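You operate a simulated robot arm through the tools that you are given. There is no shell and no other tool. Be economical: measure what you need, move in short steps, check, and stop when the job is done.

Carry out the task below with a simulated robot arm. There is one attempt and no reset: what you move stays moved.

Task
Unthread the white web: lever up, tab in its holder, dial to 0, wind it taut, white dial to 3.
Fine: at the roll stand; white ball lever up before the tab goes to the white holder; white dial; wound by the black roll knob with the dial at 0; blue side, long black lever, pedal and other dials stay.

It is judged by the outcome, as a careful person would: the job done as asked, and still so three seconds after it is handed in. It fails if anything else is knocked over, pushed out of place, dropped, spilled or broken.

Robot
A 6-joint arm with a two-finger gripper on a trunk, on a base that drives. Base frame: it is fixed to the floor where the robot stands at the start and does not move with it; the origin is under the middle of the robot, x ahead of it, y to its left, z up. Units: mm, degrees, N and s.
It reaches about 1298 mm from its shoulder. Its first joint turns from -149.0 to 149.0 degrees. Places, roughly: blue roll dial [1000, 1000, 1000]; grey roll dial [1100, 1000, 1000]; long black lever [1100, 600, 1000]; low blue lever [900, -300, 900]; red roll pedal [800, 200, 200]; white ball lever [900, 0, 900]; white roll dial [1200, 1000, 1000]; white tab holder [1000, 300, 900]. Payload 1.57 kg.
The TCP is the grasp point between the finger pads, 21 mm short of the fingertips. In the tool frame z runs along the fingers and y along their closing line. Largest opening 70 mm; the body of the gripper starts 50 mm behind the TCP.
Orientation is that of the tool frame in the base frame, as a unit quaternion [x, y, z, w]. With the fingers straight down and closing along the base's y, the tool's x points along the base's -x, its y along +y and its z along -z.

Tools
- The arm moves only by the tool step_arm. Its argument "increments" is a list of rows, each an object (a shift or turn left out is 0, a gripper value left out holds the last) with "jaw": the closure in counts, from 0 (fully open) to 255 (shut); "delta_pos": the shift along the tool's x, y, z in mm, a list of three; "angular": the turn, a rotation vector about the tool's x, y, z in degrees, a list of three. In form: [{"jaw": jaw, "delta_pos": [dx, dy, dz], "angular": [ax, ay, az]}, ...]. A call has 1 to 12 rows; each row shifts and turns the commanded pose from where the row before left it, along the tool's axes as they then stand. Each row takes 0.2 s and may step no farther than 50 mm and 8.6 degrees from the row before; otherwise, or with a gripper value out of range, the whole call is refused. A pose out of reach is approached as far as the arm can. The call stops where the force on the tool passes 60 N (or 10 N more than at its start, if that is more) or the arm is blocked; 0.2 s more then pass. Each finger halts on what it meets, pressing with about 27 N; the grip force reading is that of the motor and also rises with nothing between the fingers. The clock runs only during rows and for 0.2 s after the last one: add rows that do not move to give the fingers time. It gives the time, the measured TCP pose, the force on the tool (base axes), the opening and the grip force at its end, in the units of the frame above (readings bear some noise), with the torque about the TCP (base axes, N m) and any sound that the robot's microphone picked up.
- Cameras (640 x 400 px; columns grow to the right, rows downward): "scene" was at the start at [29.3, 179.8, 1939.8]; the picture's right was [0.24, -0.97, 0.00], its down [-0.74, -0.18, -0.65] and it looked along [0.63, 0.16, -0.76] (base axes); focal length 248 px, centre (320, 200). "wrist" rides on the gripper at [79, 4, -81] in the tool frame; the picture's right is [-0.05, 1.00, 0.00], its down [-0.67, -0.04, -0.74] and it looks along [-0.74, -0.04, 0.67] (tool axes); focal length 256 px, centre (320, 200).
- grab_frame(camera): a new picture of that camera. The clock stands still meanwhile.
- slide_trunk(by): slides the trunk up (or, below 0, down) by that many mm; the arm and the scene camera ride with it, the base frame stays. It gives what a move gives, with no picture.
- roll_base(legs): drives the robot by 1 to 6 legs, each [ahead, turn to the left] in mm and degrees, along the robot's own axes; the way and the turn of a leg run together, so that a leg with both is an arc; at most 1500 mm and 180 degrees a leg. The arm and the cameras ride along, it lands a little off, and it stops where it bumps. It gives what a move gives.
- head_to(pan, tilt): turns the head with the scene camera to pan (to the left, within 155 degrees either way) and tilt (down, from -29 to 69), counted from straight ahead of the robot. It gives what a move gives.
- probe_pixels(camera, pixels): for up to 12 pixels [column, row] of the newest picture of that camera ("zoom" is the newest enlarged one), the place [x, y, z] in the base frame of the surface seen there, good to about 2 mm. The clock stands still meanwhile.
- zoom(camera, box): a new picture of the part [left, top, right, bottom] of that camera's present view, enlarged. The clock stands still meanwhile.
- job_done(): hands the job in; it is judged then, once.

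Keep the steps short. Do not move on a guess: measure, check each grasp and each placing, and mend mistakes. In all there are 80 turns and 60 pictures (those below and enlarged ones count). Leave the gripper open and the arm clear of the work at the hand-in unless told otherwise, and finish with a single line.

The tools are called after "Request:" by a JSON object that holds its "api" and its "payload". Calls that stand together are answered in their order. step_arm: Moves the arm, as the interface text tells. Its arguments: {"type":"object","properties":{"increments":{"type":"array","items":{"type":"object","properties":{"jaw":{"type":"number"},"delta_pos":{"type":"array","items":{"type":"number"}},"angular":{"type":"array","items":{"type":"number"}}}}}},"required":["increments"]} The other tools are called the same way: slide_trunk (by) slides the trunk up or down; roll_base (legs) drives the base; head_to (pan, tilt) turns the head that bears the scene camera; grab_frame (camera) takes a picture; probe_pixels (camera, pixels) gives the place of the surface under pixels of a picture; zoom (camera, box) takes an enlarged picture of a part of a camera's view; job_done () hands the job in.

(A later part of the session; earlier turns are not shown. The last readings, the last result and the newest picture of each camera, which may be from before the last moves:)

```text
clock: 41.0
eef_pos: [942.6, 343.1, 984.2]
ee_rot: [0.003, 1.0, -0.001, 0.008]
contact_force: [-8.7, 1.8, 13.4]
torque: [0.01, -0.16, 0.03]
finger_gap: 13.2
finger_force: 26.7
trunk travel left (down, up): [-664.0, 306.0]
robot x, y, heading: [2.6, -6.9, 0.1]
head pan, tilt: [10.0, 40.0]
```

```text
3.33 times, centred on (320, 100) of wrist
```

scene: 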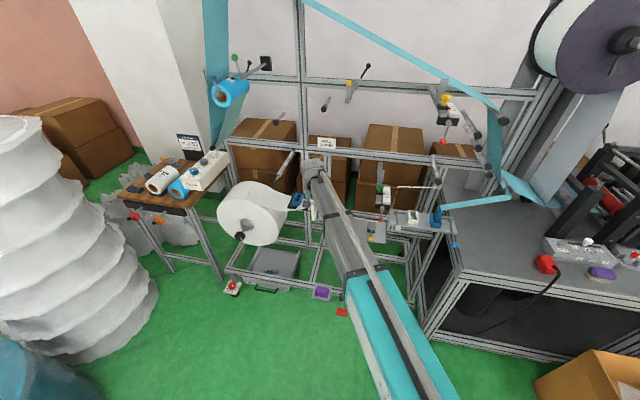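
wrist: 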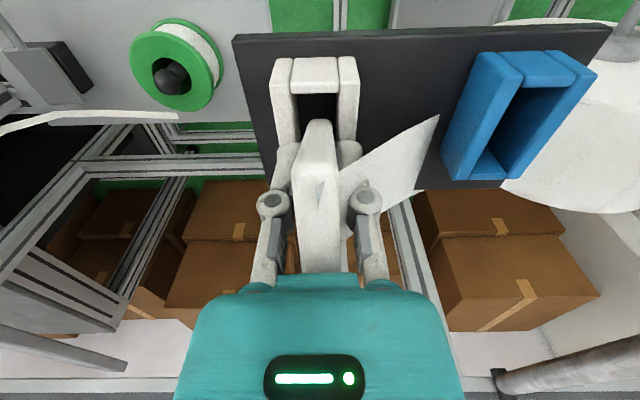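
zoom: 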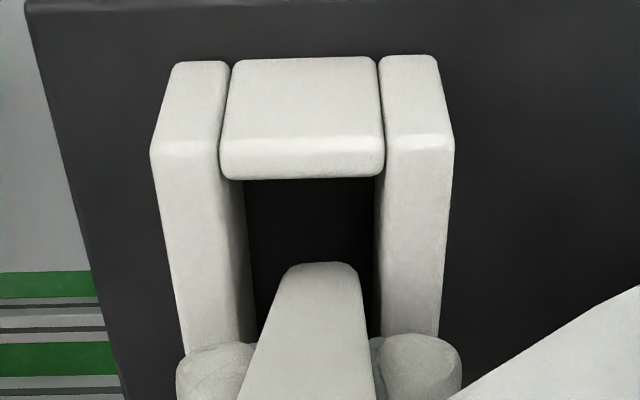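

The tab did not go in: its lower rear corner caught on the rear bar's rim, and it slipped/tilted ~22° in the grip. Raise it and look again.

Request:
{"api": "slide_trunk", "payload": {"by": 50}}

Request:
{"api": "grab_frame", "payload": {"camera": "wrist"}}

Request:
{"api": "zoom", "payload": {"camera": "scene", "box": [270, 140, 370, 220]}}

```text
clock: 41.9
eef_pos: [944.7, 343.3, 1031.7]
ee_rot: [0.003, 1.0, -0.001, 0.007]
contact_force: [0.3, -0.2, -0.5]
torque: [-0.05, 0.01, 0.01]
finger_gap: 12.9
finger_force: 27.0
trunk travel left (down, up): [-714.0, 256.0]
robot x, y, heading: [2.8, -7.1, 0.2]
head pan, tilt: [10.0, 40.0]
```

```text
29 pictures are left
```

wrist: 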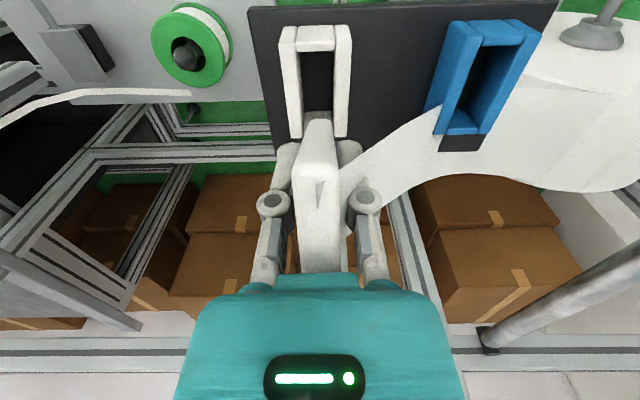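

```text
5.00 times, centred on (320, 180) of scene
```

zoom: 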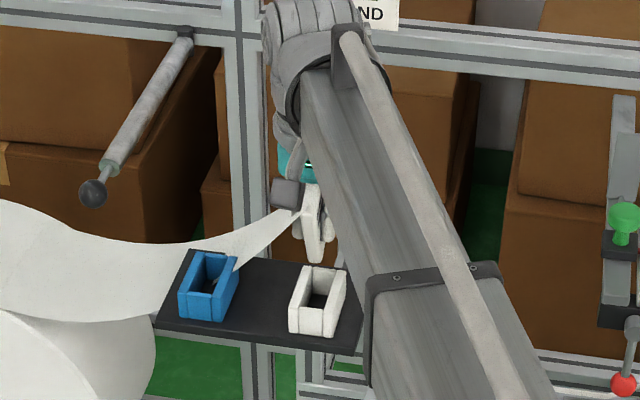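

Request:
{"api": "probe_pixels", "payload": {"camera": "wrist", "pixels": [[290, 130], [344, 132], [316, 48], [288, 60], [312, 108], [332, 114], [318, 122], [318, 135], [318, 160], [318, 265], [464, 122], [462, 105]]}}

Request:
{"api": "probe_pixels", "payload": {"camera": "zoom", "pixels": [[315, 255], [314, 240], [312, 220], [310, 190], [325, 235], [307, 270], [332, 272], [320, 274], [312, 325], [317, 290], [210, 255], [215, 262]]}}

```text
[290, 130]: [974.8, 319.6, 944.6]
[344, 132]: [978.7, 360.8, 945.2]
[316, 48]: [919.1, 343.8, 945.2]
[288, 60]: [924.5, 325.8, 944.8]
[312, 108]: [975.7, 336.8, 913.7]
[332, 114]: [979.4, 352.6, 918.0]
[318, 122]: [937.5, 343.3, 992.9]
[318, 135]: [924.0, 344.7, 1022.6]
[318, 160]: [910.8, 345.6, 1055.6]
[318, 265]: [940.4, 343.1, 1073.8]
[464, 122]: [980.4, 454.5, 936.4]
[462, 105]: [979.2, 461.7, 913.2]
```

```text
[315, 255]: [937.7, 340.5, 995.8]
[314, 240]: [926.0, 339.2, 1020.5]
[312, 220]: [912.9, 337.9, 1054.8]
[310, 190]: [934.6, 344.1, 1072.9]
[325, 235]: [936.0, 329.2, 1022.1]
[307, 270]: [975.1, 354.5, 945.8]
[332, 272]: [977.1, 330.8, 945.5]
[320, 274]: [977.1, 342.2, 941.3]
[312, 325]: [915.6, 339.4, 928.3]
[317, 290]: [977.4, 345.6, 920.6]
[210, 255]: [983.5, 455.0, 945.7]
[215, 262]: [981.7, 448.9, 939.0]
```

Holder slot is x 924–977 (measured again), so the tab is evidently ~45 mm deep and I was ~5 mm too far back. The tab tilts 23° now. A tilted tab still fits ~25 mm into the slot if its low front corner enters at x≈934; then pulling the gripper forward will straighten it. Shift -4 mm and lower stepwise.

Request:
{"api": "step_arm", "payload": {"increments": [{"delta_pos": [4.5, 0, 0]}, {}]}}

Request:
{"api": "slide_trunk", "payload": {"by": -42}}

Request:
{"api": "slide_trunk", "payload": {"by": -10}}

Request:
{"api": "slide_trunk", "payload": {"by": -8}}

Request:
{"api": "zoom", "payload": {"camera": "wrist", "box": [220, 60, 420, 280]}}

```text
clock: 42.5
eef_pos: [940.5, 342.8, 1033.2]
ee_rot: [0.004, 1.0, -0.001, 0.007]
contact_force: [0.1, 1.0, -0.9]
torque: [0.03, -0.01, -0.01]
finger_gap: 13.0
finger_force: 26.5
trunk travel left (down, up): [-714.0, 256.0]
robot x, y, heading: [-0.6, -8.1, 0.1]
head pan, tilt: [10.0, 40.0]
```

```text
clock: 43.4
eef_pos: [940.6, 342.4, 989.8]
ee_rot: [0.004, 1.0, -0.001, 0.007]
contact_force: [1.4, 0.1, 0.6]
torque: [-0.02, 0.04, 0.03]
finger_gap: 13.3
finger_force: 26.7
trunk travel left (down, up): [-672.0, 298.0]
robot x, y, heading: [1.5, -8.9, 0.1]
head pan, tilt: [10.0, 40.0]
```

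```text
clock: 43.9
eef_pos: [937.5, 343.3, 981.1]
ee_rot: [0.004, 1.0, -0.001, 0.008]
contact_force: [-4.8, 0.4, 10.3]
torque: [-0.03, -0.25, -0.01]
finger_gap: 13.1
finger_force: 27.1
trunk travel left (down, up): [-662.0, 308.0]
robot x, y, heading: [1.3, -7.9, 0.0]
head pan, tilt: [10.0, 40.0]
```

```text
clock: 44.5
eef_pos: [937.7, 342.7, 974.3]
ee_rot: [0.003, 1.0, 0.0, 0.007]
contact_force: [-9.0, 0.7, 9.9]
torque: [0.03, -0.14, -0.01]
finger_gap: 12.9
finger_force: 26.9
trunk travel left (down, up): [-654.0, 316.0]
robot x, y, heading: [-3.3, -9.5, -0.2]
head pan, tilt: [10.0, 40.0]
```

```text
1.82 times, centred on (320, 170) of wrist
```

zoom: 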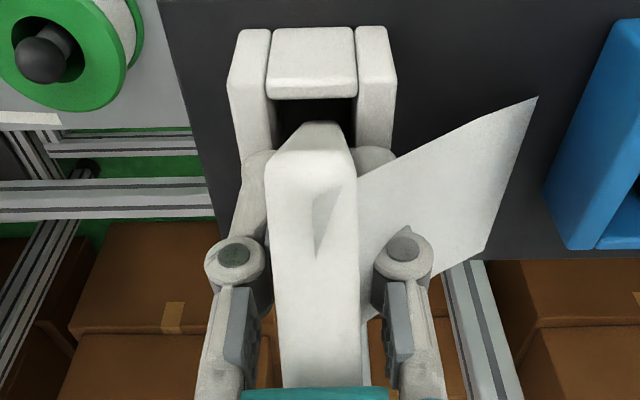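

Contact again, with front corner only ~at the rim – something at the tab's rear catches that I can't see. I'll raise, back off and turn the tab sideways to see its whole shape.

Request:
{"api": "slide_trunk", "payload": {"by": 70}}

Request:
{"api": "step_arm", "payload": {"increments": [{"delta_pos": [45, 0, 0]}, {"delta_pos": [45, 0, 0]}, {"delta_pos": [30, 0, 0]}, {"angular": [0, 0, 8.5]}, {"angular": [0, 0, 8.5]}, {"angular": [0, 0, 8.5]}, {"angular": [0, 0, 8.5]}, {"angular": [0, 0, 8.5]}, {"angular": [0, 0, 8.5]}, {"angular": [0, 0, 8.5]}, {}]}}

Request:
{"api": "zoom", "payload": {"camera": "scene", "box": [270, 140, 370, 220]}}

Request:
{"api": "grab_frame", "payload": {"camera": "wrist"}}

```text
clock: 45.6
eef_pos: [939.2, 344.0, 1042.4]
ee_rot: [0.004, 1.0, -0.001, 0.007]
contact_force: [0.3, 0.8, -0.9]
torque: [-0.01, 0.02, -0.01]
finger_gap: 13.0
finger_force: 26.9
trunk travel left (down, up): [-724.0, 246.0]
robot x, y, heading: [1.3, -10.8, 0.4]
head pan, tilt: [10.0, 40.0]
```

```text
clock: 48.0
eef_pos: [820.6, 343.7, 1042.2]
ee_rot: [0.5, 0.866, 0.004, 0.007]
contact_force: [0.2, -0.8, -0.6]
torque: [0.02, 0.01, 0.0]
finger_gap: 13.2
finger_force: 27.3
out of reach, approached as far as the arm can: row 2
trunk travel left (down, up): [-724.0, 246.0]
robot x, y, heading: [2.8, -8.3, -0.1]
head pan, tilt: [10.0, 40.0]
```

```text
5.00 times, centred on (320, 180) of scene
```

zoom: 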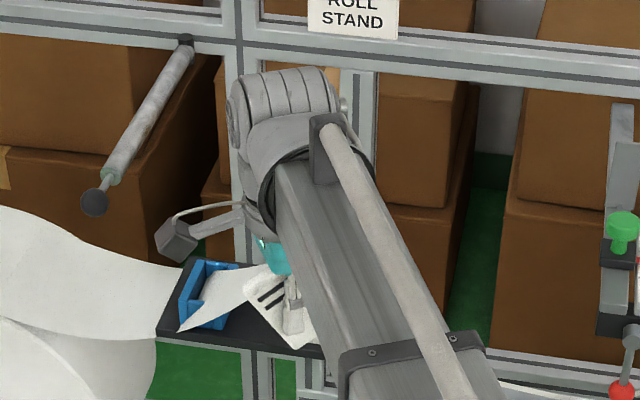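

```text
25 pictures are left
```

wrist: 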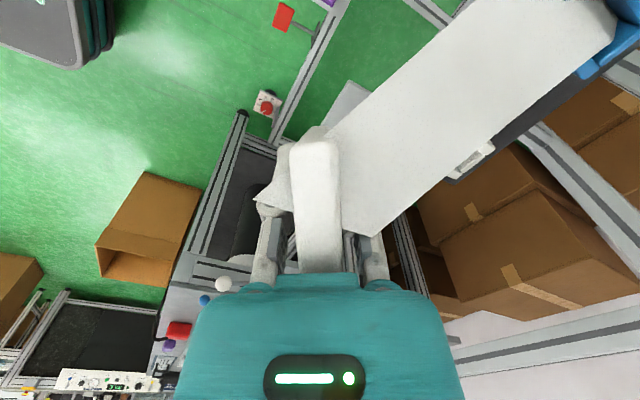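

The tab's broad side (two dark slits) shows at scene zoom (240–320, 270–348). Probe its outline.

Request:
{"api": "probe_pixels", "payload": {"camera": "zoom", "pixels": [[247, 300], [255, 315], [270, 330], [285, 343], [297, 347], [312, 338], [318, 325], [262, 280], [272, 272], [300, 310], [275, 300], [250, 285]]}}

Request:
{"api": "zoom", "payload": {"camera": "scene", "box": [300, 185, 340, 217]}}

```text
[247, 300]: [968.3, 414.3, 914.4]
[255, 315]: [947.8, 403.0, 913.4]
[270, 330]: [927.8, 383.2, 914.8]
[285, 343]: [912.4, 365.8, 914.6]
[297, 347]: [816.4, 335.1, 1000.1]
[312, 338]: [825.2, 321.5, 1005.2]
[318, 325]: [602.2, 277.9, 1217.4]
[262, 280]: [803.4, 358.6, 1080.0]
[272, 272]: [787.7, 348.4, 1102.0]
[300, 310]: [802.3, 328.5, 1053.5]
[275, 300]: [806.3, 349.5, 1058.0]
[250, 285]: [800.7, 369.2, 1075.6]
```

```text
12.50 times, centred on (320, 201) of scene
```

zoom: 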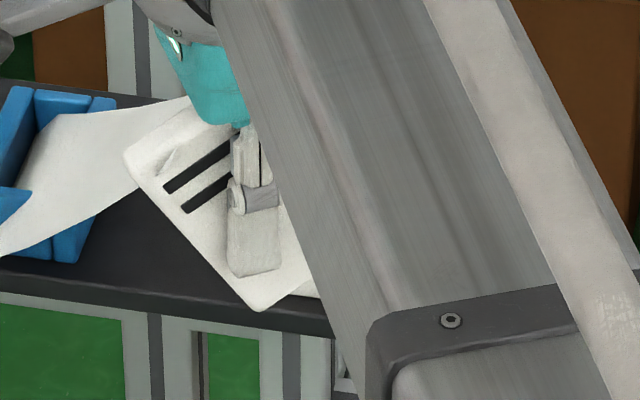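

Request:
{"api": "probe_pixels", "payload": {"camera": "zoom", "pixels": [[135, 158], [165, 190], [200, 235], [230, 272], [258, 303], [285, 292], [310, 284], [200, 120], [180, 140], [280, 260], [295, 250], [215, 190]]}}

```text
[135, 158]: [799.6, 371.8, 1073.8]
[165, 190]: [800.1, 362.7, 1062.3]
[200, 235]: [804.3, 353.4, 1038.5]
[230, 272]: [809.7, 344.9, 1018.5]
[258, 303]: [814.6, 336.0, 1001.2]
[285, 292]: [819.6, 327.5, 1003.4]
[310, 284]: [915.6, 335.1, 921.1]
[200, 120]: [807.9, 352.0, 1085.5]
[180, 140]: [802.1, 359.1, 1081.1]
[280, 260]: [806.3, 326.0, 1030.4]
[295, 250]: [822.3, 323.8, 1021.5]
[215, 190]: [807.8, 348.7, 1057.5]
```

The tab is tilted ~28° and its rear-bottom is hidden behind the arm. I turn the gripper the other way (to about -60°) to see the rear half.

Request:
{"api": "step_arm", "payload": {"increments": [{"angular": [0, 0, -8.5]}, {"angular": [0, 0, -8.5]}, {"angular": [0, 0, -8.5]}, {"angular": [0, 0, -8.5]}, {"angular": [0, 0, -8.5]}, {"angular": [0, 0, -8.5]}, {"angular": [0, 0, -8.5]}, {"angular": [0, 0, -8.5]}, {"angular": [0, 0, -8.5]}, {"angular": [0, 0, -8.5]}, {"angular": [0, 0, -8.5]}, {}]}}

Request:
{"api": "step_arm", "payload": {"increments": [{"angular": [0, 0, -8.5]}, {"angular": [0, 0, -8.5]}, {"angular": [0, 0, -8.5]}, {}]}}

Request:
{"api": "zoom", "payload": {"camera": "scene", "box": [290, 175, 350, 223]}}

```text
clock: 50.6
eef_pos: [820.4, 344.1, 1040.9]
ee_rot: [-0.291, 0.957, -0.002, 0.006]
contact_force: [0.1, -0.1, 0.0]
torque: [-0.02, 0.02, 0.0]
finger_gap: 13.1
finger_force: 27.4
trunk travel left (down, up): [-724.0, 246.0]
robot x, y, heading: [0.2, -10.2, 0.2]
head pan, tilt: [10.0, 40.0]
```

```text
clock: 51.6
eef_pos: [819.4, 344.4, 1041.8]
ee_rot: [-0.494, 0.869, -0.004, 0.006]
contact_force: [-0.6, -0.1, -0.9]
torque: [0.01, -0.02, 0.01]
finger_gap: 13.2
finger_force: 27.1
trunk travel left (down, up): [-724.0, 246.0]
robot x, y, heading: [-1.6, -7.6, 0.1]
head pan, tilt: [10.0, 40.0]
```

```text
8.33 times, centred on (320, 199) of scene
```

zoom: 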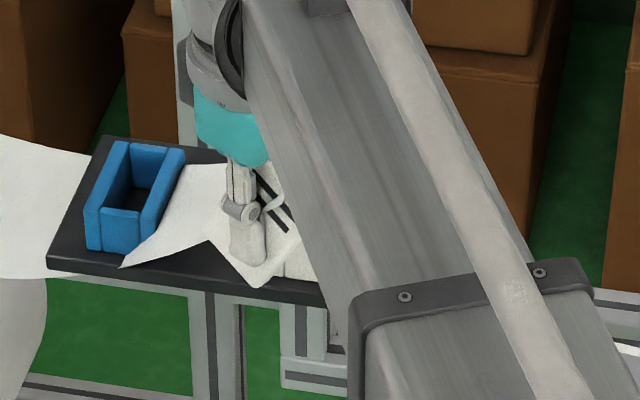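

Request:
{"api": "probe_pixels", "payload": {"camera": "zoom", "pixels": [[210, 232], [214, 238], [222, 248], [260, 283], [270, 275], [290, 255], [298, 240], [212, 215], [216, 225], [285, 205]]}}

```text
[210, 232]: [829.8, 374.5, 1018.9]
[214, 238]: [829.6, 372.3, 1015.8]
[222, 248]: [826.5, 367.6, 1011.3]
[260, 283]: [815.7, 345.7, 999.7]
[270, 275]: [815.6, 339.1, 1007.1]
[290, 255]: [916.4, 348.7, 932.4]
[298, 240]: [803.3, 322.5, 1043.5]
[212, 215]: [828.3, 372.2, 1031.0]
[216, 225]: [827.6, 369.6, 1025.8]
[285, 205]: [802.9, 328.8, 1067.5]
```

The tab is 39 mm wide, plain, 83 mm tall, held now at its mid-width, 38 mm above its bottom, tilted 29°. I can straighten it by pressing its rear lower corner against the holder's fixed front face (x=914) until flush. First turn back and lower in front of the holder.

Request:
{"api": "step_arm", "payload": {"increments": [{"angular": [0, 0, 8.5]}, {"angular": [0, 0, 8.5]}, {"angular": [0, 0, 8.5]}, {"angular": [0, 0, 8.5]}, {"angular": [0, 0, 8.5]}, {"angular": [0, 0, 8.5]}, {"angular": [0, 0, 8.5]}, {}]}}

Request:
{"api": "slide_trunk", "payload": {"by": -82}}

Request:
{"api": "step_arm", "payload": {"increments": [{"delta_pos": [-45, 0, 0]}, {}]}}

Request:
{"api": "step_arm", "payload": {"increments": [{"delta_pos": [-4, 0, 0]}, {"delta_pos": [-4, 0, 0]}, {"delta_pos": [-4, 0, 0]}, {"delta_pos": [-4, 0, 0]}, {"delta_pos": [-4, 0, 0]}, {}]}}

Request:
{"api": "zoom", "payload": {"camera": "wrist", "box": [220, 60, 420, 280]}}

```text
clock: 53.4
eef_pos: [819.3, 343.6, 1041.3]
ee_rot: [0.004, 1.0, -0.001, 0.006]
contact_force: [0.1, -0.2, -0.5]
torque: [0.0, -0.03, 0.0]
finger_gap: 13.4
finger_force: 26.3
trunk travel left (down, up): [-724.0, 246.0]
robot x, y, heading: [-0.1, -6.8, -0.0]
head pan, tilt: [10.0, 40.0]
```

```text
clock: 54.6
eef_pos: [818.1, 344.0, 960.4]
ee_rot: [0.003, 1.0, -0.001, 0.007]
contact_force: [-0.1, 0.8, -0.4]
torque: [0.0, -0.03, -0.03]
finger_gap: 13.1
finger_force: 27.0
trunk travel left (down, up): [-642.0, 328.0]
robot x, y, heading: [-1.2, -11.1, -0.1]
head pan, tilt: [10.0, 40.0]
```

```text
clock: 55.2
eef_pos: [862.9, 344.0, 959.5]
ee_rot: [0.003, 1.0, -0.002, 0.007]
contact_force: [-0.1, 0.5, -0.5]
torque: [-0.01, 0.0, 0.01]
finger_gap: 13.1
finger_force: 26.9
trunk travel left (down, up): [-642.0, 328.0]
robot x, y, heading: [1.2, -8.1, 0.2]
head pan, tilt: [10.0, 40.0]
```

```text
clock: 56.6
eef_pos: [881.4, 344.7, 962.5]
ee_rot: [0.003, 1.0, -0.001, 0.007]
contact_force: [-23.0, 2.9, 3.0]
torque: [0.1, 0.59, -0.06]
finger_gap: 13.0
finger_force: 27.1
trunk travel left (down, up): [-642.0, 328.0]
robot x, y, heading: [-0.2, -7.8, 0.1]
head pan, tilt: [10.0, 40.0]
```

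```text
1.82 times, centred on (320, 170) of wrist
```

zoom: 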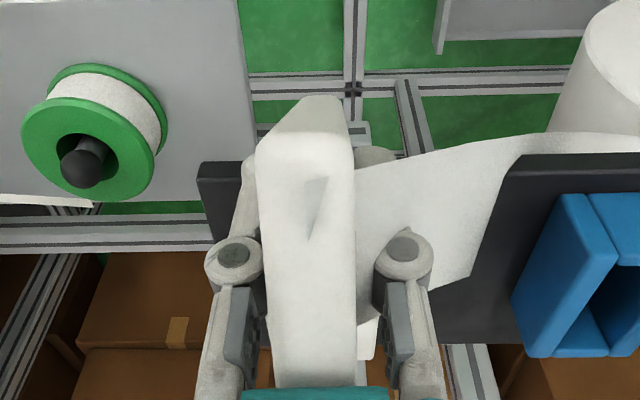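

Contact as planned (23 N). Continue in small steps to about x=893 and check tilt.

Request:
{"api": "step_arm", "payload": {"increments": [{"delta_pos": [-4, 0, 0]}, {"delta_pos": [-3, 0, 0]}, {"delta_pos": [-3, 0, 0]}, {}]}}

Request:
{"api": "grab_frame", "payload": {"camera": "wrist"}}

Request:
{"api": "probe_pixels", "payload": {"camera": "wrist", "pixels": [[318, 118], [318, 125], [318, 135], [318, 150], [318, 170], [318, 200], [318, 240], [318, 262]]}}

```text
clock: 57.6
eef_pos: [891.2, 343.6, 961.8]
ee_rot: [0.003, 1.0, 0.0, 0.007]
contact_force: [-23.8, -0.1, 5.3]
torque: [0.0, 0.65, -0.07]
finger_gap: 13.2
finger_force: 26.8
trunk travel left (down, up): [-642.0, 328.0]
robot x, y, heading: [0.9, -11.8, 0.1]
head pan, tilt: [10.0, 40.0]
```

```text
21 pictures are left
```

wrist: 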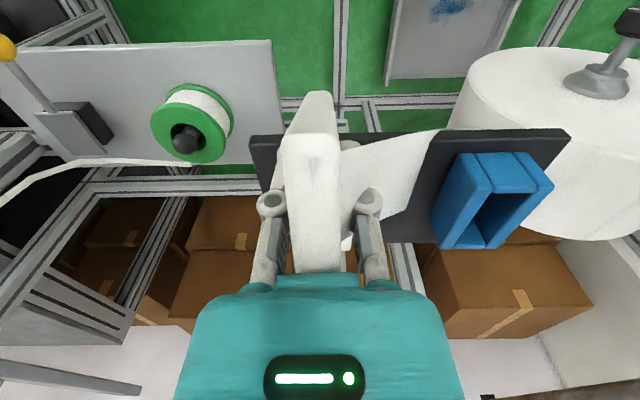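

```text
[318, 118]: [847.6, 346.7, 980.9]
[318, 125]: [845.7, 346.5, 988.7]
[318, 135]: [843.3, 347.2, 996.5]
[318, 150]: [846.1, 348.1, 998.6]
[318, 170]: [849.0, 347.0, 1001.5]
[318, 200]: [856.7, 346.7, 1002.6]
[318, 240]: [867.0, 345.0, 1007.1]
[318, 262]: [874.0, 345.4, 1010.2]
```

Tilt is down to ~17° but the tab slid in the fingers; they hold its rear part now. Pressing its low front-bottom corner onto the flat black bracket plate (z≈914, between the holders at y≈397) will turn it flush upright. Back off, raise and go over there.

Request:
{"api": "step_arm", "payload": {"increments": [{"delta_pos": [10, 0, 0]}, {"delta_pos": [10, 0, 0]}, {}]}}

Request:
{"api": "slide_trunk", "payload": {"by": 50}}

Request:
{"api": "step_arm", "payload": {"increments": [{"delta_pos": [-20, 27, 0]}, {"delta_pos": [-30, 26, 0]}, {"delta_pos": [-30, 0, 0]}, {}]}}

Request:
{"api": "grab_frame", "payload": {"camera": "wrist"}}

Request:
{"api": "probe_pixels", "payload": {"camera": "wrist", "pixels": [[318, 92], [318, 98], [318, 105], [318, 115], [318, 130], [318, 200], [318, 250], [250, 100], [360, 130], [380, 110], [290, 60], [345, 75]]}}

```text
clock: 58.4
eef_pos: [875.3, 343.4, 960.4]
ee_rot: [0.003, 1.0, 0.0, 0.008]
contact_force: [-0.3, 0.6, 0.0]
torque: [-0.01, -0.01, -0.01]
finger_gap: 13.3
finger_force: 26.9
trunk travel left (down, up): [-642.0, 328.0]
robot x, y, heading: [0.3, -10.1, -0.1]
head pan, tilt: [10.0, 40.0]
```

```text
clock: 59.3
eef_pos: [876.1, 344.3, 1010.5]
ee_rot: [0.003, 1.0, 0.0, 0.007]
contact_force: [-0.5, 0.5, -0.5]
torque: [0.02, 0.02, 0.03]
finger_gap: 13.4
finger_force: 27.0
trunk travel left (down, up): [-692.0, 278.0]
robot x, y, heading: [0.3, -8.4, 0.1]
head pan, tilt: [10.0, 40.0]
```

```text
clock: 60.3
eef_pos: [956.6, 396.5, 1009.8]
ee_rot: [0.002, 1.0, -0.001, 0.007]
contact_force: [0.2, 0.2, 0.3]
torque: [0.02, -0.01, 0.02]
finger_gap: 13.0
finger_force: 27.5
trunk travel left (down, up): [-692.0, 278.0]
robot x, y, heading: [-1.3, -7.3, 0.1]
head pan, tilt: [10.0, 40.0]
```

```text
20 pictures are left
```

wrist: 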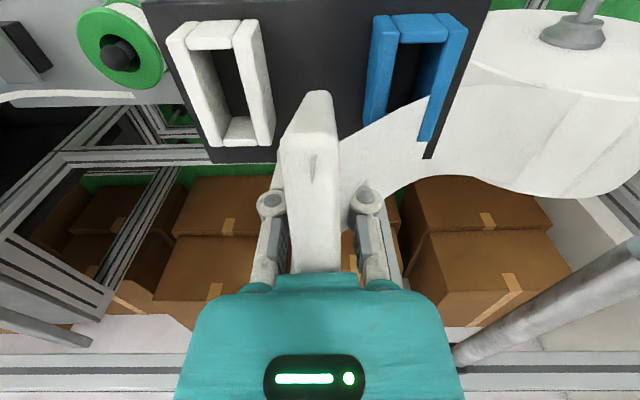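

```text
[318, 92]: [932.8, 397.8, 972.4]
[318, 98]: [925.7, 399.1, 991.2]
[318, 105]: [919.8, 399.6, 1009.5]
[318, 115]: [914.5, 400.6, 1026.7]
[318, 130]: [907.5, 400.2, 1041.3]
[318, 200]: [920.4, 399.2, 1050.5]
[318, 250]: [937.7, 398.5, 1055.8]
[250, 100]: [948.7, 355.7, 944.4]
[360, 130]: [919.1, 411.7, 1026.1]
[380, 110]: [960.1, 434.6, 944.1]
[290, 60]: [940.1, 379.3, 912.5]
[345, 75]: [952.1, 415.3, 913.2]
```

Front-bottom corner is 24 mm ahead of and 40 mm below the TCP, over the plate (z≈913). Lower to contact, then press a few mm.

Request:
{"api": "slide_trunk", "payload": {"by": -52}}

Request:
{"api": "slide_trunk", "payload": {"by": -6}}

Request:
{"api": "slide_trunk", "payload": {"by": -4}}

Request:
{"api": "grab_frame", "payload": {"camera": "wrist"}}

Request:
{"api": "probe_pixels", "payload": {"camera": "wrist", "pixels": [[318, 95], [318, 105], [318, 115], [318, 130], [318, 145], [318, 200], [318, 240], [318, 260]]}}

```text
clock: 61.2
eef_pos: [956.3, 397.0, 961.3]
ee_rot: [0.003, 1.0, 0.0, 0.009]
contact_force: [7.2, 3.7, 32.2]
torque: [0.1, 0.24, -0.06]
finger_gap: 13.3
finger_force: 27.2
trunk travel left (down, up): [-640.0, 330.0]
robot x, y, heading: [-0.5, -7.5, 0.3]
head pan, tilt: [10.0, 40.0]
```

```text
clock: 61.6
eef_pos: [954.5, 396.5, 960.5]
ee_rot: [0.003, 1.0, 0.001, 0.011]
contact_force: [0.9, 0.0, 44.7]
torque: [-0.1, 0.8, 0.03]
finger_gap: 13.1
finger_force: 27.0
trunk travel left (down, up): [-637.0, 333.0]
robot x, y, heading: [0.4, -10.4, 0.3]
head pan, tilt: [10.0, 40.0]
stopped: the force on the tool passed its limit at 69 N (the readings are from after the stop); the commanded pose is now the measured one
```

```text
clock: 62.0
eef_pos: [953.5, 395.5, 961.1]
ee_rot: [0.002, 1.0, 0.001, 0.011]
contact_force: [0.3, -1.6, 53.6]
torque: [-0.08, 0.95, 0.0]
finger_gap: 13.1
finger_force: 27.1
trunk travel left (down, up): [-636.0, 334.0]
robot x, y, heading: [-2.2, -8.5, 0.4]
head pan, tilt: [10.0, 40.0]
stopped: the force on the tool passed its limit at 66 N (the readings are from after the stop); the commanded pose is now the measured one
```

```text
19 pictures are left
```

wrist: 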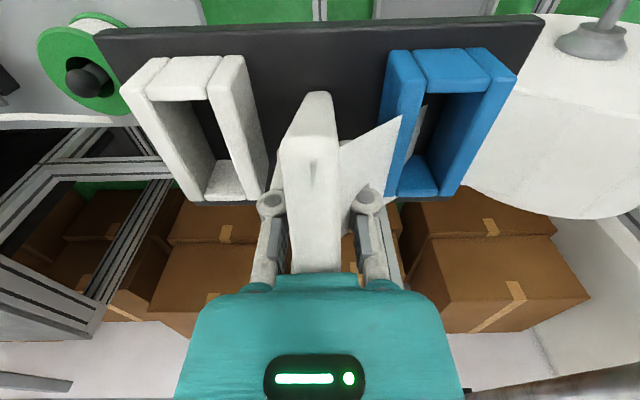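

```text
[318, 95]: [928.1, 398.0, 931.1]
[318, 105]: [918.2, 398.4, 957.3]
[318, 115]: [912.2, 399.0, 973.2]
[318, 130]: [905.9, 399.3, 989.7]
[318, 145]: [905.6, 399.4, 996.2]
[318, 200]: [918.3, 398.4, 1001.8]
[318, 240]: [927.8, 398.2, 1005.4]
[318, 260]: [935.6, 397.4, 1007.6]
```

The front corner bears on the plate (50 N) and the tab's top touches the palm. With the bottom pinned, I draw the gripper forward (+x) to bring the tab upright, in 2 mm steps.

Request:
{"api": "step_arm", "payload": {"increments": [{"delta_pos": [-2, 0, 0]}, {"delta_pos": [-2, 0, 0]}, {"delta_pos": [-2, 0, 0]}, {"delta_pos": [-2, 0, 0]}, {"delta_pos": [-2, 0, 0]}, {"delta_pos": [-2, 0, 0]}, {"delta_pos": [-2, 0, 0]}, {}]}}

Request:
{"api": "zoom", "payload": {"camera": "wrist", "box": [220, 60, 420, 280]}}

Request:
{"api": "probe_pixels", "payload": {"camera": "zoom", "pixels": [[317, 65], [317, 80], [317, 100], [317, 120], [317, 140], [317, 240], [317, 330], [317, 370]]}}

```text
clock: 63.8
eef_pos: [970.5, 397.4, 958.8]
ee_rot: [0.004, 1.0, 0.0, 0.011]
contact_force: [-6.2, -1.9, 27.4]
torque: [-0.14, 1.16, 0.04]
finger_gap: 13.3
finger_force: 27.2
trunk travel left (down, up): [-636.0, 334.0]
robot x, y, heading: [-0.8, -9.5, 0.1]
head pan, tilt: [10.0, 40.0]
```

```text
1.82 times, centred on (320, 170) of wrist
```

zoom: 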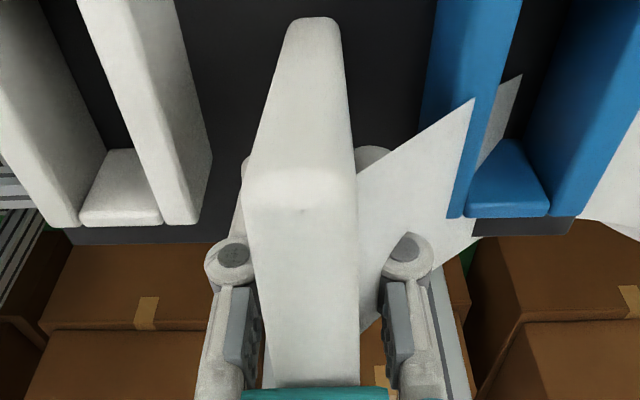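

```text
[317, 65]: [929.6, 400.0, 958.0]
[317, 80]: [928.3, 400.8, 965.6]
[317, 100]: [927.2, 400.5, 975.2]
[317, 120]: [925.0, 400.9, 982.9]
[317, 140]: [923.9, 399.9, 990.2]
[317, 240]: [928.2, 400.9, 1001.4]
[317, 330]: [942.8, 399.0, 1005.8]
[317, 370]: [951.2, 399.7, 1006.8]
```

Tilt is down to ~11° but the fingers hold only the tab's rear 5 mm. It stands on the plate with its centre of mass well over its base, so I'll open just slightly (fingers still guarding both sides, ~18 mm), let it settle upright, slide the fingers back to its middle, and look.

Request:
{"api": "step_arm", "payload": {"increments": [{"jaw": 190}, {}, {"delta_pos": [5, 0, 0]}, {"delta_pos": [5, 0, 0]}, {"delta_pos": [5, 0, 0]}, {"delta_pos": [5, 0, 0]}, {}]}}

Request:
{"api": "zoom", "payload": {"camera": "wrist", "box": [220, 60, 420, 280]}}

Request:
{"api": "probe_pixels", "payload": {"camera": "zoom", "pixels": [[317, 65], [317, 80], [317, 100], [317, 120], [317, 140], [317, 240], [317, 330], [317, 370]]}}

```text
clock: 65.3
eef_pos: [947.8, 396.4, 962.2]
ee_rot: [0.002, 1.0, 0.002, 0.012]
contact_force: [3.4, 0.9, 61.4]
torque: [-0.04, 0.27, 0.0]
finger_gap: 17.7
finger_force: 0.0
trunk travel left (down, up): [-636.0, 334.0]
robot x, y, heading: [6.0, -8.2, 0.1]
head pan, tilt: [10.0, 40.0]
stopped in row 7: the force on the tool passed its limit at 61 N (the readings are from after the stop); the commanded pose is now the measured one
```

```text
1.82 times, centred on (320, 170) of wrist
```

zoom: 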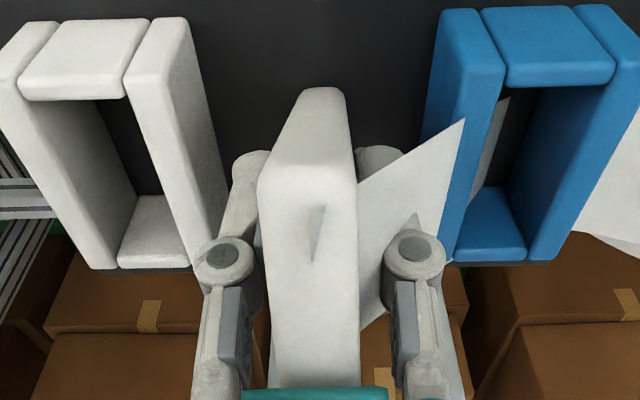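

```text
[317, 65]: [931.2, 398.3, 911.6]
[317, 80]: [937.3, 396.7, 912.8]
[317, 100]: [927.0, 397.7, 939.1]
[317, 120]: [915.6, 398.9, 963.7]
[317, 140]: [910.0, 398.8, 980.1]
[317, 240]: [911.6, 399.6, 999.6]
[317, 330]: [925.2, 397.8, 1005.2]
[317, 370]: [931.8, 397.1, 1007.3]
```

The palm is pressing on the tab's top and dragged it. Raise the trunk 14 mm so the tab can settle, fingers still guarding.

Request:
{"api": "slide_trunk", "payload": {"by": 14}}

Request:
{"api": "step_arm", "payload": {"increments": [{}, {}]}}

Request:
{"api": "zoom", "payload": {"camera": "wrist", "box": [220, 60, 420, 280]}}

Request:
{"api": "probe_pixels", "payload": {"camera": "zoom", "pixels": [[317, 75], [317, 90], [317, 110], [317, 130], [317, 150], [317, 240], [317, 330], [317, 370]]}}

```text
clock: 65.9
eef_pos: [951.8, 398.2, 968.3]
ee_rot: [0.003, 1.0, 0.0, 0.008]
contact_force: [0.1, 0.0, -0.3]
torque: [-0.01, 0.03, -0.01]
finger_gap: 17.8
finger_force: 0.0
trunk travel left (down, up): [-650.0, 320.0]
robot x, y, heading: [-1.4, -11.8, 0.2]
head pan, tilt: [10.0, 40.0]
```

```text
clock: 66.5
eef_pos: [952.1, 397.6, 969.3]
ee_rot: [0.002, 1.0, 0.001, 0.009]
contact_force: [0.1, 0.0, -0.3]
torque: [-0.01, -0.01, 0.01]
finger_gap: 17.5
finger_force: 0.1
trunk travel left (down, up): [-650.0, 320.0]
robot x, y, heading: [-0.1, -6.9, 0.1]
head pan, tilt: [10.0, 40.0]
```

```text
1.82 times, centred on (320, 170) of wrist
```

zoom: 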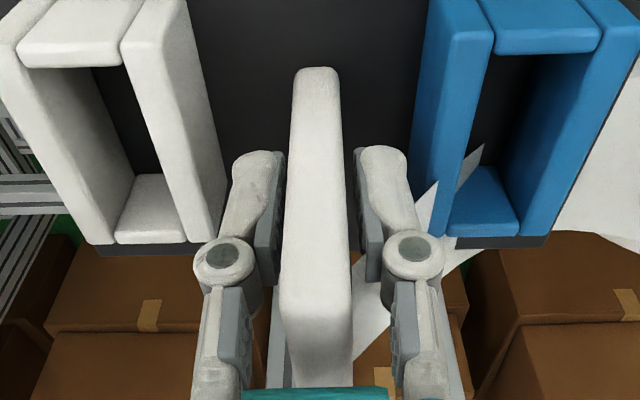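

```text
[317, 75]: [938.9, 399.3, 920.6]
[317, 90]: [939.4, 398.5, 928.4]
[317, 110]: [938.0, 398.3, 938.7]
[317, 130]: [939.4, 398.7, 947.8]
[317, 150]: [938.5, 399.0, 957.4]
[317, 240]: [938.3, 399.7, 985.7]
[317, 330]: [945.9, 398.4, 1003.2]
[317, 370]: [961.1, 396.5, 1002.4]
```

The tab now stands perfectly upright (front x=938.5 from z 920 to 986, y≈398.5). Regrip at its middle, a bit higher.

Request:
{"api": "slide_trunk", "payload": {"by": 7}}

Request:
{"api": "step_arm", "payload": {"increments": [{"delta_pos": [-6, 0.5, 0]}, {"jaw": 255}, {}, {}]}}

Request:
{"api": "slide_trunk", "payload": {"by": 30}}

Request:
{"api": "slide_trunk", "payload": {"by": 40}}

Request:
{"api": "zoom", "payload": {"camera": "wrist", "box": [170, 30, 430, 280]}}

Request:
{"api": "probe_pixels", "payload": {"camera": "zoom", "pixels": [[317, 75], [317, 90], [317, 120], [317, 150], [317, 200], [317, 270], [317, 320], [317, 340]]}}

```text
clock: 67.1
eef_pos: [951.5, 398.9, 975.0]
ee_rot: [0.002, 1.0, 0.002, 0.009]
contact_force: [0.4, 0.1, 0.1]
torque: [-0.01, -0.01, -0.01]
finger_gap: 17.8
finger_force: 0.1
trunk travel left (down, up): [-657.0, 313.0]
robot x, y, heading: [-1.7, -8.0, -0.1]
head pan, tilt: [10.0, 40.0]
```

```text
clock: 68.1
eef_pos: [958.3, 398.3, 975.6]
ee_rot: [0.003, 1.0, 0.001, 0.009]
contact_force: [0.4, -0.8, 0.5]
torque: [0.01, -0.02, 0.0]
finger_gap: 13.1
finger_force: 26.8
trunk travel left (down, up): [-657.0, 313.0]
robot x, y, heading: [1.9, -13.2, 0.1]
head pan, tilt: [10.0, 40.0]
```

```text
clock: 68.8
eef_pos: [957.7, 398.4, 1006.0]
ee_rot: [0.002, 1.0, -0.001, 0.01]
contact_force: [0.5, -0.4, -1.3]
torque: [0.0, 0.02, -0.01]
finger_gap: 13.3
finger_force: 27.0
trunk travel left (down, up): [-687.0, 283.0]
robot x, y, heading: [-3.6, -8.6, -0.1]
head pan, tilt: [10.0, 40.0]
```

```text
clock: 69.7
eef_pos: [958.1, 399.8, 1045.1]
ee_rot: [0.003, 1.0, -0.001, 0.01]
contact_force: [-0.3, 0.1, -0.2]
torque: [0.01, 0.03, -0.02]
finger_gap: 13.1
finger_force: 27.1
trunk travel left (down, up): [-727.0, 243.0]
robot x, y, heading: [0.2, -5.9, 0.2]
head pan, tilt: [10.0, 40.0]
```

```text
1.60 times, centred on (300, 155) of wrist
```

zoom: 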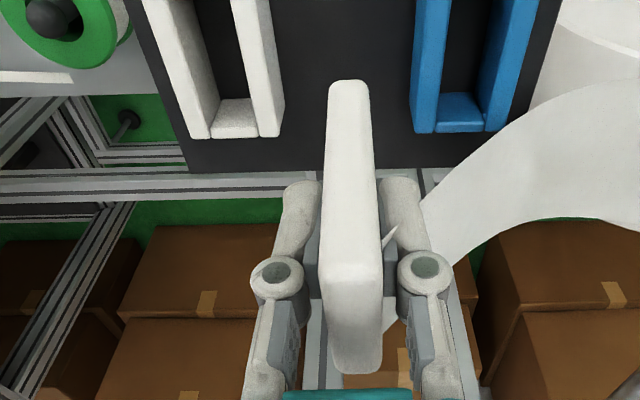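

```text
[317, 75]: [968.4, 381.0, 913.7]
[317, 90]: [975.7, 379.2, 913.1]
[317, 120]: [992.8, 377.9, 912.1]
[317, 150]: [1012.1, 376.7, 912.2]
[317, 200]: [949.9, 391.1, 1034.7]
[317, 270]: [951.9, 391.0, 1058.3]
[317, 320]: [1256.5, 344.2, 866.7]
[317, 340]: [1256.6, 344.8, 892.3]
```

Held upright, centred, bottom 60 mm below the TCP. Move above the holder centre [950.5, 342.5] and lower in small steps, watching force.

Request:
{"api": "step_arm", "payload": {"increments": [{"delta_pos": [7.5, -28, 0]}, {"delta_pos": [0, -28, 0]}, {}, {}]}}

Request:
{"api": "slide_trunk", "payload": {"by": -36}}

Request:
{"api": "slide_trunk", "payload": {"by": -5}}

Request:
{"api": "zoom", "payload": {"camera": "wrist", "box": [220, 0, 420, 200]}}

```text
clock: 70.7
eef_pos: [949.2, 342.6, 1045.0]
ee_rot: [0.002, 1.0, 0.0, 0.01]
contact_force: [-0.6, 0.4, 0.1]
torque: [-0.02, 0.0, -0.03]
finger_gap: 12.8
finger_force: 26.9
trunk travel left (down, up): [-727.0, 243.0]
robot x, y, heading: [-1.0, -7.3, 0.1]
head pan, tilt: [10.0, 40.0]
```

```text
clock: 71.5
eef_pos: [948.3, 343.2, 1009.9]
ee_rot: [0.003, 1.0, 0.001, 0.01]
contact_force: [-0.6, 0.5, -0.3]
torque: [0.01, 0.02, -0.01]
finger_gap: 13.0
finger_force: 27.2
trunk travel left (down, up): [-691.0, 279.0]
robot x, y, heading: [-2.1, -7.1, 0.4]
head pan, tilt: [10.0, 40.0]
```

```text
clock: 72.0
eef_pos: [948.3, 343.0, 1005.4]
ee_rot: [0.003, 1.0, 0.001, 0.009]
contact_force: [-0.5, 0.0, 0.3]
torque: [-0.01, 0.02, 0.03]
finger_gap: 13.1
finger_force: 27.3
trunk travel left (down, up): [-686.0, 284.0]
robot x, y, heading: [0.3, -13.8, 0.2]
head pan, tilt: [10.0, 40.0]
```

```text
2.00 times, centred on (320, 100) of wrist
```

zoom: 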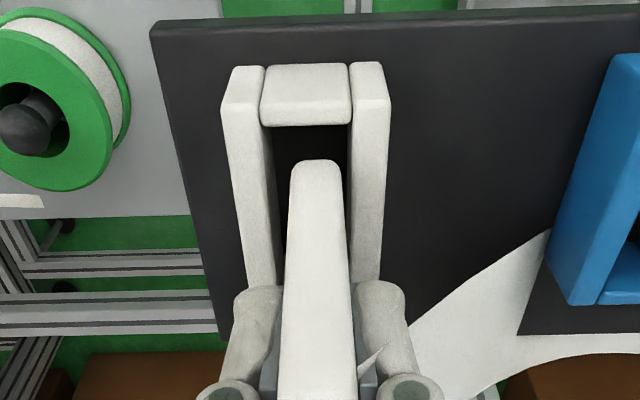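

No contact yet at rim level. Continue in 5–6 mm steps.

Request:
{"api": "slide_trunk", "payload": {"by": -6}}

Request:
{"api": "slide_trunk", "payload": {"by": -6}}

Request:
{"api": "slide_trunk", "payload": {"by": -6}}

```text
clock: 72.5
eef_pos: [947.2, 342.4, 999.2]
ee_rot: [0.002, 1.0, 0.001, 0.01]
contact_force: [0.1, -0.8, 0.0]
torque: [-0.02, -0.02, 0.04]
finger_gap: 13.1
finger_force: 27.1
trunk travel left (down, up): [-680.0, 290.0]
robot x, y, heading: [-2.6, -9.1, 0.1]
head pan, tilt: [10.0, 40.0]
```

```text
clock: 73.1
eef_pos: [948.3, 343.0, 993.5]
ee_rot: [0.002, 1.0, 0.001, 0.009]
contact_force: [0.5, 0.1, 0.1]
torque: [0.01, -0.02, 0.0]
finger_gap: 13.2
finger_force: 27.4
trunk travel left (down, up): [-674.0, 296.0]
robot x, y, heading: [-1.2, -5.8, 0.2]
head pan, tilt: [10.0, 40.0]
```

```text
clock: 73.6
eef_pos: [950.0, 343.3, 986.6]
ee_rot: [0.003, 1.0, 0.001, 0.01]
contact_force: [0.4, 0.3, -1.2]
torque: [0.0, -0.01, -0.03]
finger_gap: 13.0
finger_force: 26.5
trunk travel left (down, up): [-668.0, 302.0]
robot x, y, heading: [0.5, -6.1, 0.5]
head pan, tilt: [10.0, 40.0]
```

It is sliding in freely (bottom ~927). Continue to the floor (TCP ≈ 974).

Request:
{"api": "slide_trunk", "payload": {"by": -6}}

Request:
{"api": "slide_trunk", "payload": {"by": -5}}

Request:
{"api": "zoom", "payload": {"camera": "wrist", "box": [220, 30, 420, 250]}}

```text
clock: 74.2
eef_pos: [947.5, 344.3, 980.3]
ee_rot: [0.002, 1.0, 0.001, 0.009]
contact_force: [-0.2, -0.6, -0.4]
torque: [0.02, -0.02, 0.0]
finger_gap: 13.4
finger_force: 27.2
trunk travel left (down, up): [-662.0, 308.0]
robot x, y, heading: [3.2, -9.4, 0.0]
head pan, tilt: [10.0, 40.0]
```

```text
clock: 74.7
eef_pos: [949.3, 344.1, 975.5]
ee_rot: [0.003, 1.0, 0.0, 0.01]
contact_force: [1.0, -0.4, -0.4]
torque: [0.0, -0.01, -0.04]
finger_gap: 12.9
finger_force: 27.0
trunk travel left (down, up): [-657.0, 313.0]
robot x, y, heading: [3.3, -11.4, 0.2]
head pan, tilt: [10.0, 40.0]
```

```text
1.82 times, centred on (320, 140) of wrist
```

zoom: 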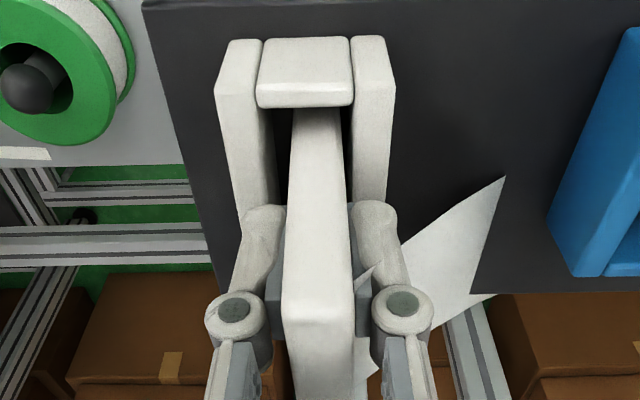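

The tab is in the slot down to the floor, no load. Open the fingers and raise clear.

Request:
{"api": "step_arm", "payload": {"increments": [{"jaw": 200}, {"jaw": 120}, {}, {}]}}

Request:
{"api": "slide_trunk", "payload": {"by": 90}}

Request:
{"api": "step_arm", "payload": {"increments": [{"delta_pos": [45, 0, 0]}, {"delta_pos": [45, 0, 0]}, {}]}}

Request:
{"api": "grab_frame", "payload": {"camera": "wrist"}}

Request:
{"api": "probe_pixels", "payload": {"camera": "wrist", "pixels": [[320, 150], [320, 170], [320, 190], [320, 210], [320, 225]]}}

```text
clock: 75.7
eef_pos: [948.4, 344.0, 975.8]
ee_rot: [0.002, 1.0, 0.001, 0.01]
contact_force: [-0.8, -0.3, 0.2]
torque: [0.0, 0.0, 0.01]
finger_gap: 36.6
finger_force: 0.1
trunk travel left (down, up): [-657.0, 313.0]
robot x, y, heading: [2.3, -10.0, -0.0]
head pan, tilt: [10.0, 40.0]
```

```text
clock: 77.0
eef_pos: [948.4, 342.1, 1065.6]
ee_rot: [0.003, 1.0, 0.0, 0.009]
contact_force: [-0.7, 0.0, -0.6]
torque: [-0.01, 0.01, 0.02]
finger_gap: 37.2
finger_force: 0.1
trunk travel left (down, up): [-747.0, 223.0]
robot x, y, heading: [-0.7, -8.0, 0.3]
head pan, tilt: [10.0, 40.0]
```

```text
clock: 77.8
eef_pos: [861.5, 342.2, 1066.3]
ee_rot: [0.004, 1.0, 0.001, 0.01]
contact_force: [-0.2, -0.1, 0.2]
torque: [-0.02, 0.0, -0.01]
finger_gap: 37.1
finger_force: 0.0
trunk travel left (down, up): [-747.0, 223.0]
robot x, y, heading: [-2.0, -8.2, -0.1]
head pan, tilt: [10.0, 40.0]
```

```text
12 pictures are left
```

wrist: 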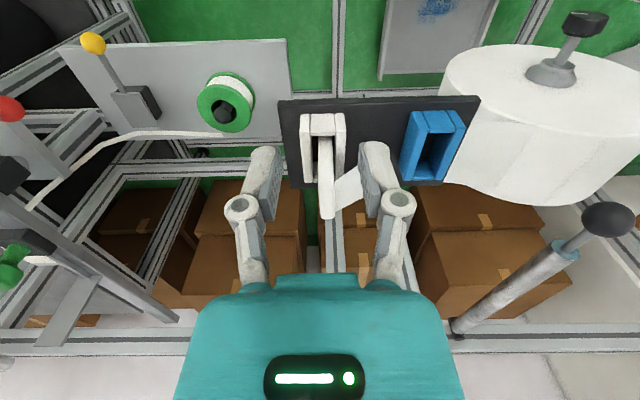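

```text
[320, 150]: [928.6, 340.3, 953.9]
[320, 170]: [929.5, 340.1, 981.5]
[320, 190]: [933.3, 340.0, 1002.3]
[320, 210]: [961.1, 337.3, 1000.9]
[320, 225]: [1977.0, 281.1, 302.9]
```

Tab seated upright in the white holder (front x 929, top z≈1003), web attached. Next the dials at the left: I probe the existing scene picture for the dial box, the knob, and obstacles near a driving path.

Request:
{"api": "probe_pixels", "payload": {"camera": "scene", "pixels": [[213, 156], [205, 165], [197, 173], [195, 185], [224, 161], [239, 238], [248, 226], [150, 290], [100, 150], [233, 288], [320, 293], [130, 320]]}}

Request:
{"api": "zoom", "payload": {"camera": "scene", "box": [150, 130, 280, 260]}}

```text
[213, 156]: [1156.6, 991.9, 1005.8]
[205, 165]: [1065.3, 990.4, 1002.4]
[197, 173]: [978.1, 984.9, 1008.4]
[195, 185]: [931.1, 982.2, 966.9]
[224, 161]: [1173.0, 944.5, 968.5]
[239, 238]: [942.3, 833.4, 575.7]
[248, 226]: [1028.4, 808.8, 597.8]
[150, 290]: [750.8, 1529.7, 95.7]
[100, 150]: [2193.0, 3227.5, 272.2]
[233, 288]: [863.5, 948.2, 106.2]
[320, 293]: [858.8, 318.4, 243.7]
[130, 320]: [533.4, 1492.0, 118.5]
```

```text
3.08 times, centred on (215, 195) of scene
```

zoom: 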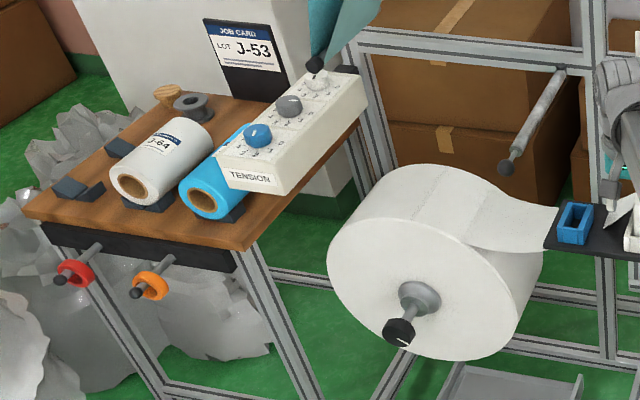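

Request:
{"api": "probe_pixels", "payload": {"camera": "scene", "pixels": [[20, 345], [90, 380], [10, 390], [60, 330], [160, 300], [10, 330]]}}

Request:
{"api": "step_arm", "payload": {"increments": [{"delta_pos": [40, -30, 0]}, {"delta_pos": [40, -40, 0]}, {"delta_pos": [40, -40, 0]}, {"delta_pos": [40, -40, 0]}, {"delta_pos": [40, -40, 0]}, {"delta_pos": [0, -40, 0]}, {"delta_pos": [0, -40, 0]}, {"delta_pos": [0, -40, 0]}, {}]}}

```text
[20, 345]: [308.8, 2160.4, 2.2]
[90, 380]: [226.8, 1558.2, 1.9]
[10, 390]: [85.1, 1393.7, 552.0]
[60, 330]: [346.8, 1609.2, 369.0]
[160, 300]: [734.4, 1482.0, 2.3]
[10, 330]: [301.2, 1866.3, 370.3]
```

```text
refused: row 2 steps farther than a row can; nothing moved
```

The drum and bubble roll are beyond y≈1390, so a spot near (200,500) is free. First draw the arm in, then turn, drive, turn back.

Request:
{"api": "step_arm", "payload": {"increments": [{"delta_pos": [35, -30, 0]}, {"delta_pos": [35, -30, 0]}, {"delta_pos": [35, -30, 0]}, {"delta_pos": [35, -30, 0]}, {"delta_pos": [20, -30, 0]}, {"delta_pos": [0, -40, 0]}, {"delta_pos": [0, -40, 0]}, {}]}}

Request:
{"api": "roll_base", "payload": {"legs": [[0, 68], [540, 0], [0, -68]]}}

Request:
{"api": "head_to", "payload": {"pan": 28, "tilt": 35}}

Request:
{"api": "grab_frame", "payload": {"camera": "scene"}}

```text
clock: 79.6
eef_pos: [699.5, 114.4, 1065.5]
ee_rot: [0.003, 1.0, 0.0, 0.009]
contact_force: [0.6, -1.1, 0.4]
torque: [0.0, -0.02, 0.01]
finger_gap: 36.8
finger_force: 0.1
out of reach, approached as far as the arm can: row 4
trunk travel left (down, up): [-747.0, 223.0]
robot x, y, heading: [2.0, -8.9, 0.1]
head pan, tilt: [10.0, 40.0]
```

```text
clock: 92.0
eef_pos: [905.0, 591.1, 1065.6]
ee_rot: [0.014, 1.0, 0.001, 0.01]
contact_force: [0.5, -0.1, 0.0]
torque: [0.03, 0.02, 0.02]
finger_gap: 37.1
finger_force: 0.1
trunk travel left (down, up): [-747.0, 223.0]
robot x, y, heading: [204.4, 514.4, -0.7]
head pan, tilt: [10.0, 40.0]
```

```text
clock: 92.9
eef_pos: [905.2, 592.1, 1066.3]
ee_rot: [0.014, 1.0, 0.001, 0.01]
contact_force: [0.1, -1.3, -0.5]
torque: [0.05, 0.03, 0.01]
finger_gap: 36.8
finger_force: 0.0
trunk travel left (down, up): [-747.0, 223.0]
robot x, y, heading: [202.0, 513.5, -0.5]
head pan, tilt: [28.0, 35.0]
```

```text
10 pictures are left
```

scene: 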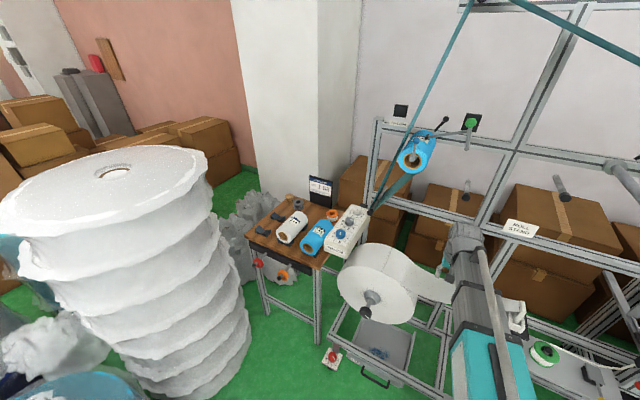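

I now see the dial box at (347,225) with the blue web's roller end near its far corner. Enlarge it.

Request:
{"api": "zoom", "payload": {"camera": "scene", "box": [320, 195, 392, 257]}}

Request:
{"api": "probe_pixels", "payload": {"camera": "zoom", "pixels": [[300, 100], [312, 100], [325, 100], [312, 88], [312, 115], [260, 175], [370, 100], [400, 130], [440, 60]]}}

```text
6.45 times, centred on (356, 226) of scene
```

zoom: 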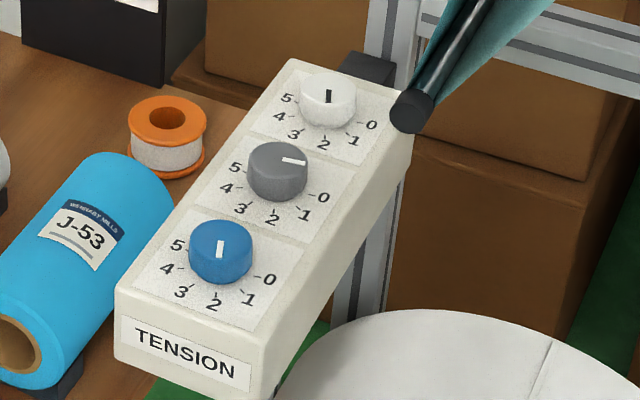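

```text
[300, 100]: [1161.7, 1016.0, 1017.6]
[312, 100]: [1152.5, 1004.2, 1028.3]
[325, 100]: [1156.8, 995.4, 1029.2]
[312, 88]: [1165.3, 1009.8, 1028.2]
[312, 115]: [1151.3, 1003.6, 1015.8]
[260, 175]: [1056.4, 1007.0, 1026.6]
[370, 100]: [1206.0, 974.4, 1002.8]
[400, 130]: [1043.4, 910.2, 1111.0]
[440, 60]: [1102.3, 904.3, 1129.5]
```

White dial: mark points to about 2; grey 0, blue 2 (leave). 0 lies toward -y, 5 toward +y, so 36° per number, rising clockwise from above. Knob ~43 mm wide, centre about [1170,999], top z 1028. The blue web's roller end at [1043,910,1111] is near the arm's way, so I probe my arm's height and the roller/web.

Request:
{"api": "probe_pixels", "payload": {"camera": "scene", "pixels": [[480, 300], [470, 265], [465, 235], [480, 350], [500, 345], [385, 190], [400, 175], [375, 205], [395, 150], [365, 313], [372, 298], [361, 309]]}}

```text
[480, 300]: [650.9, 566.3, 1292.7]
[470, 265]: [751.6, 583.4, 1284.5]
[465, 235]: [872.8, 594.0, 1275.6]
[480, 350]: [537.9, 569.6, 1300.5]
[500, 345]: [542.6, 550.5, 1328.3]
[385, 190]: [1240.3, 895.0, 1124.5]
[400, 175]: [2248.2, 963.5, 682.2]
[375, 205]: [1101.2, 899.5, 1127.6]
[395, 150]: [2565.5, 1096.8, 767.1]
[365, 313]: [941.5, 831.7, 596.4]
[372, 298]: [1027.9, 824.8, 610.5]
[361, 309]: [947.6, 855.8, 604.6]
```

Reaching from here would bring the arm across the blue web's roller (y≈900). From y≈900 the arm lies along y≈990, clear of it. I turn right, back up 385 mm and turn back, keeping the arm away from the bubble roll.

Request:
{"api": "roll_base", "payload": {"legs": [[0, -90], [-385, 0], [0, 90]]}}

Request:
{"api": "slide_trunk", "payload": {"by": 40}}

```text
clock: 100.9
eef_pos: [277.1, 108.9, 1066.5]
ee_rot: [0.723, 0.691, -0.006, 0.006]
contact_force: [0.5, -1.4, -1.0]
torque: [0.05, 0.09, 0.02]
finger_gap: 37.0
finger_force: 0.1
trunk travel left (down, up): [-747.0, 223.0]
robot x, y, heading: [236.7, 811.7, -89.0]
head pan, tilt: [28.0, 35.0]
stopped in leg 2: the robot was blocked; the commanded pose is now the measured one
```

```text
clock: 101.7
eef_pos: [275.8, 110.8, 1107.3]
ee_rot: [0.723, 0.691, -0.006, 0.008]
contact_force: [0.8, 0.6, 0.1]
torque: [0.02, -0.03, -0.03]
finger_gap: 37.0
finger_force: 0.1
trunk travel left (down, up): [-787.0, 183.0]
robot x, y, heading: [238.6, 813.0, -89.0]
head pan, tilt: [28.0, 35.0]
```

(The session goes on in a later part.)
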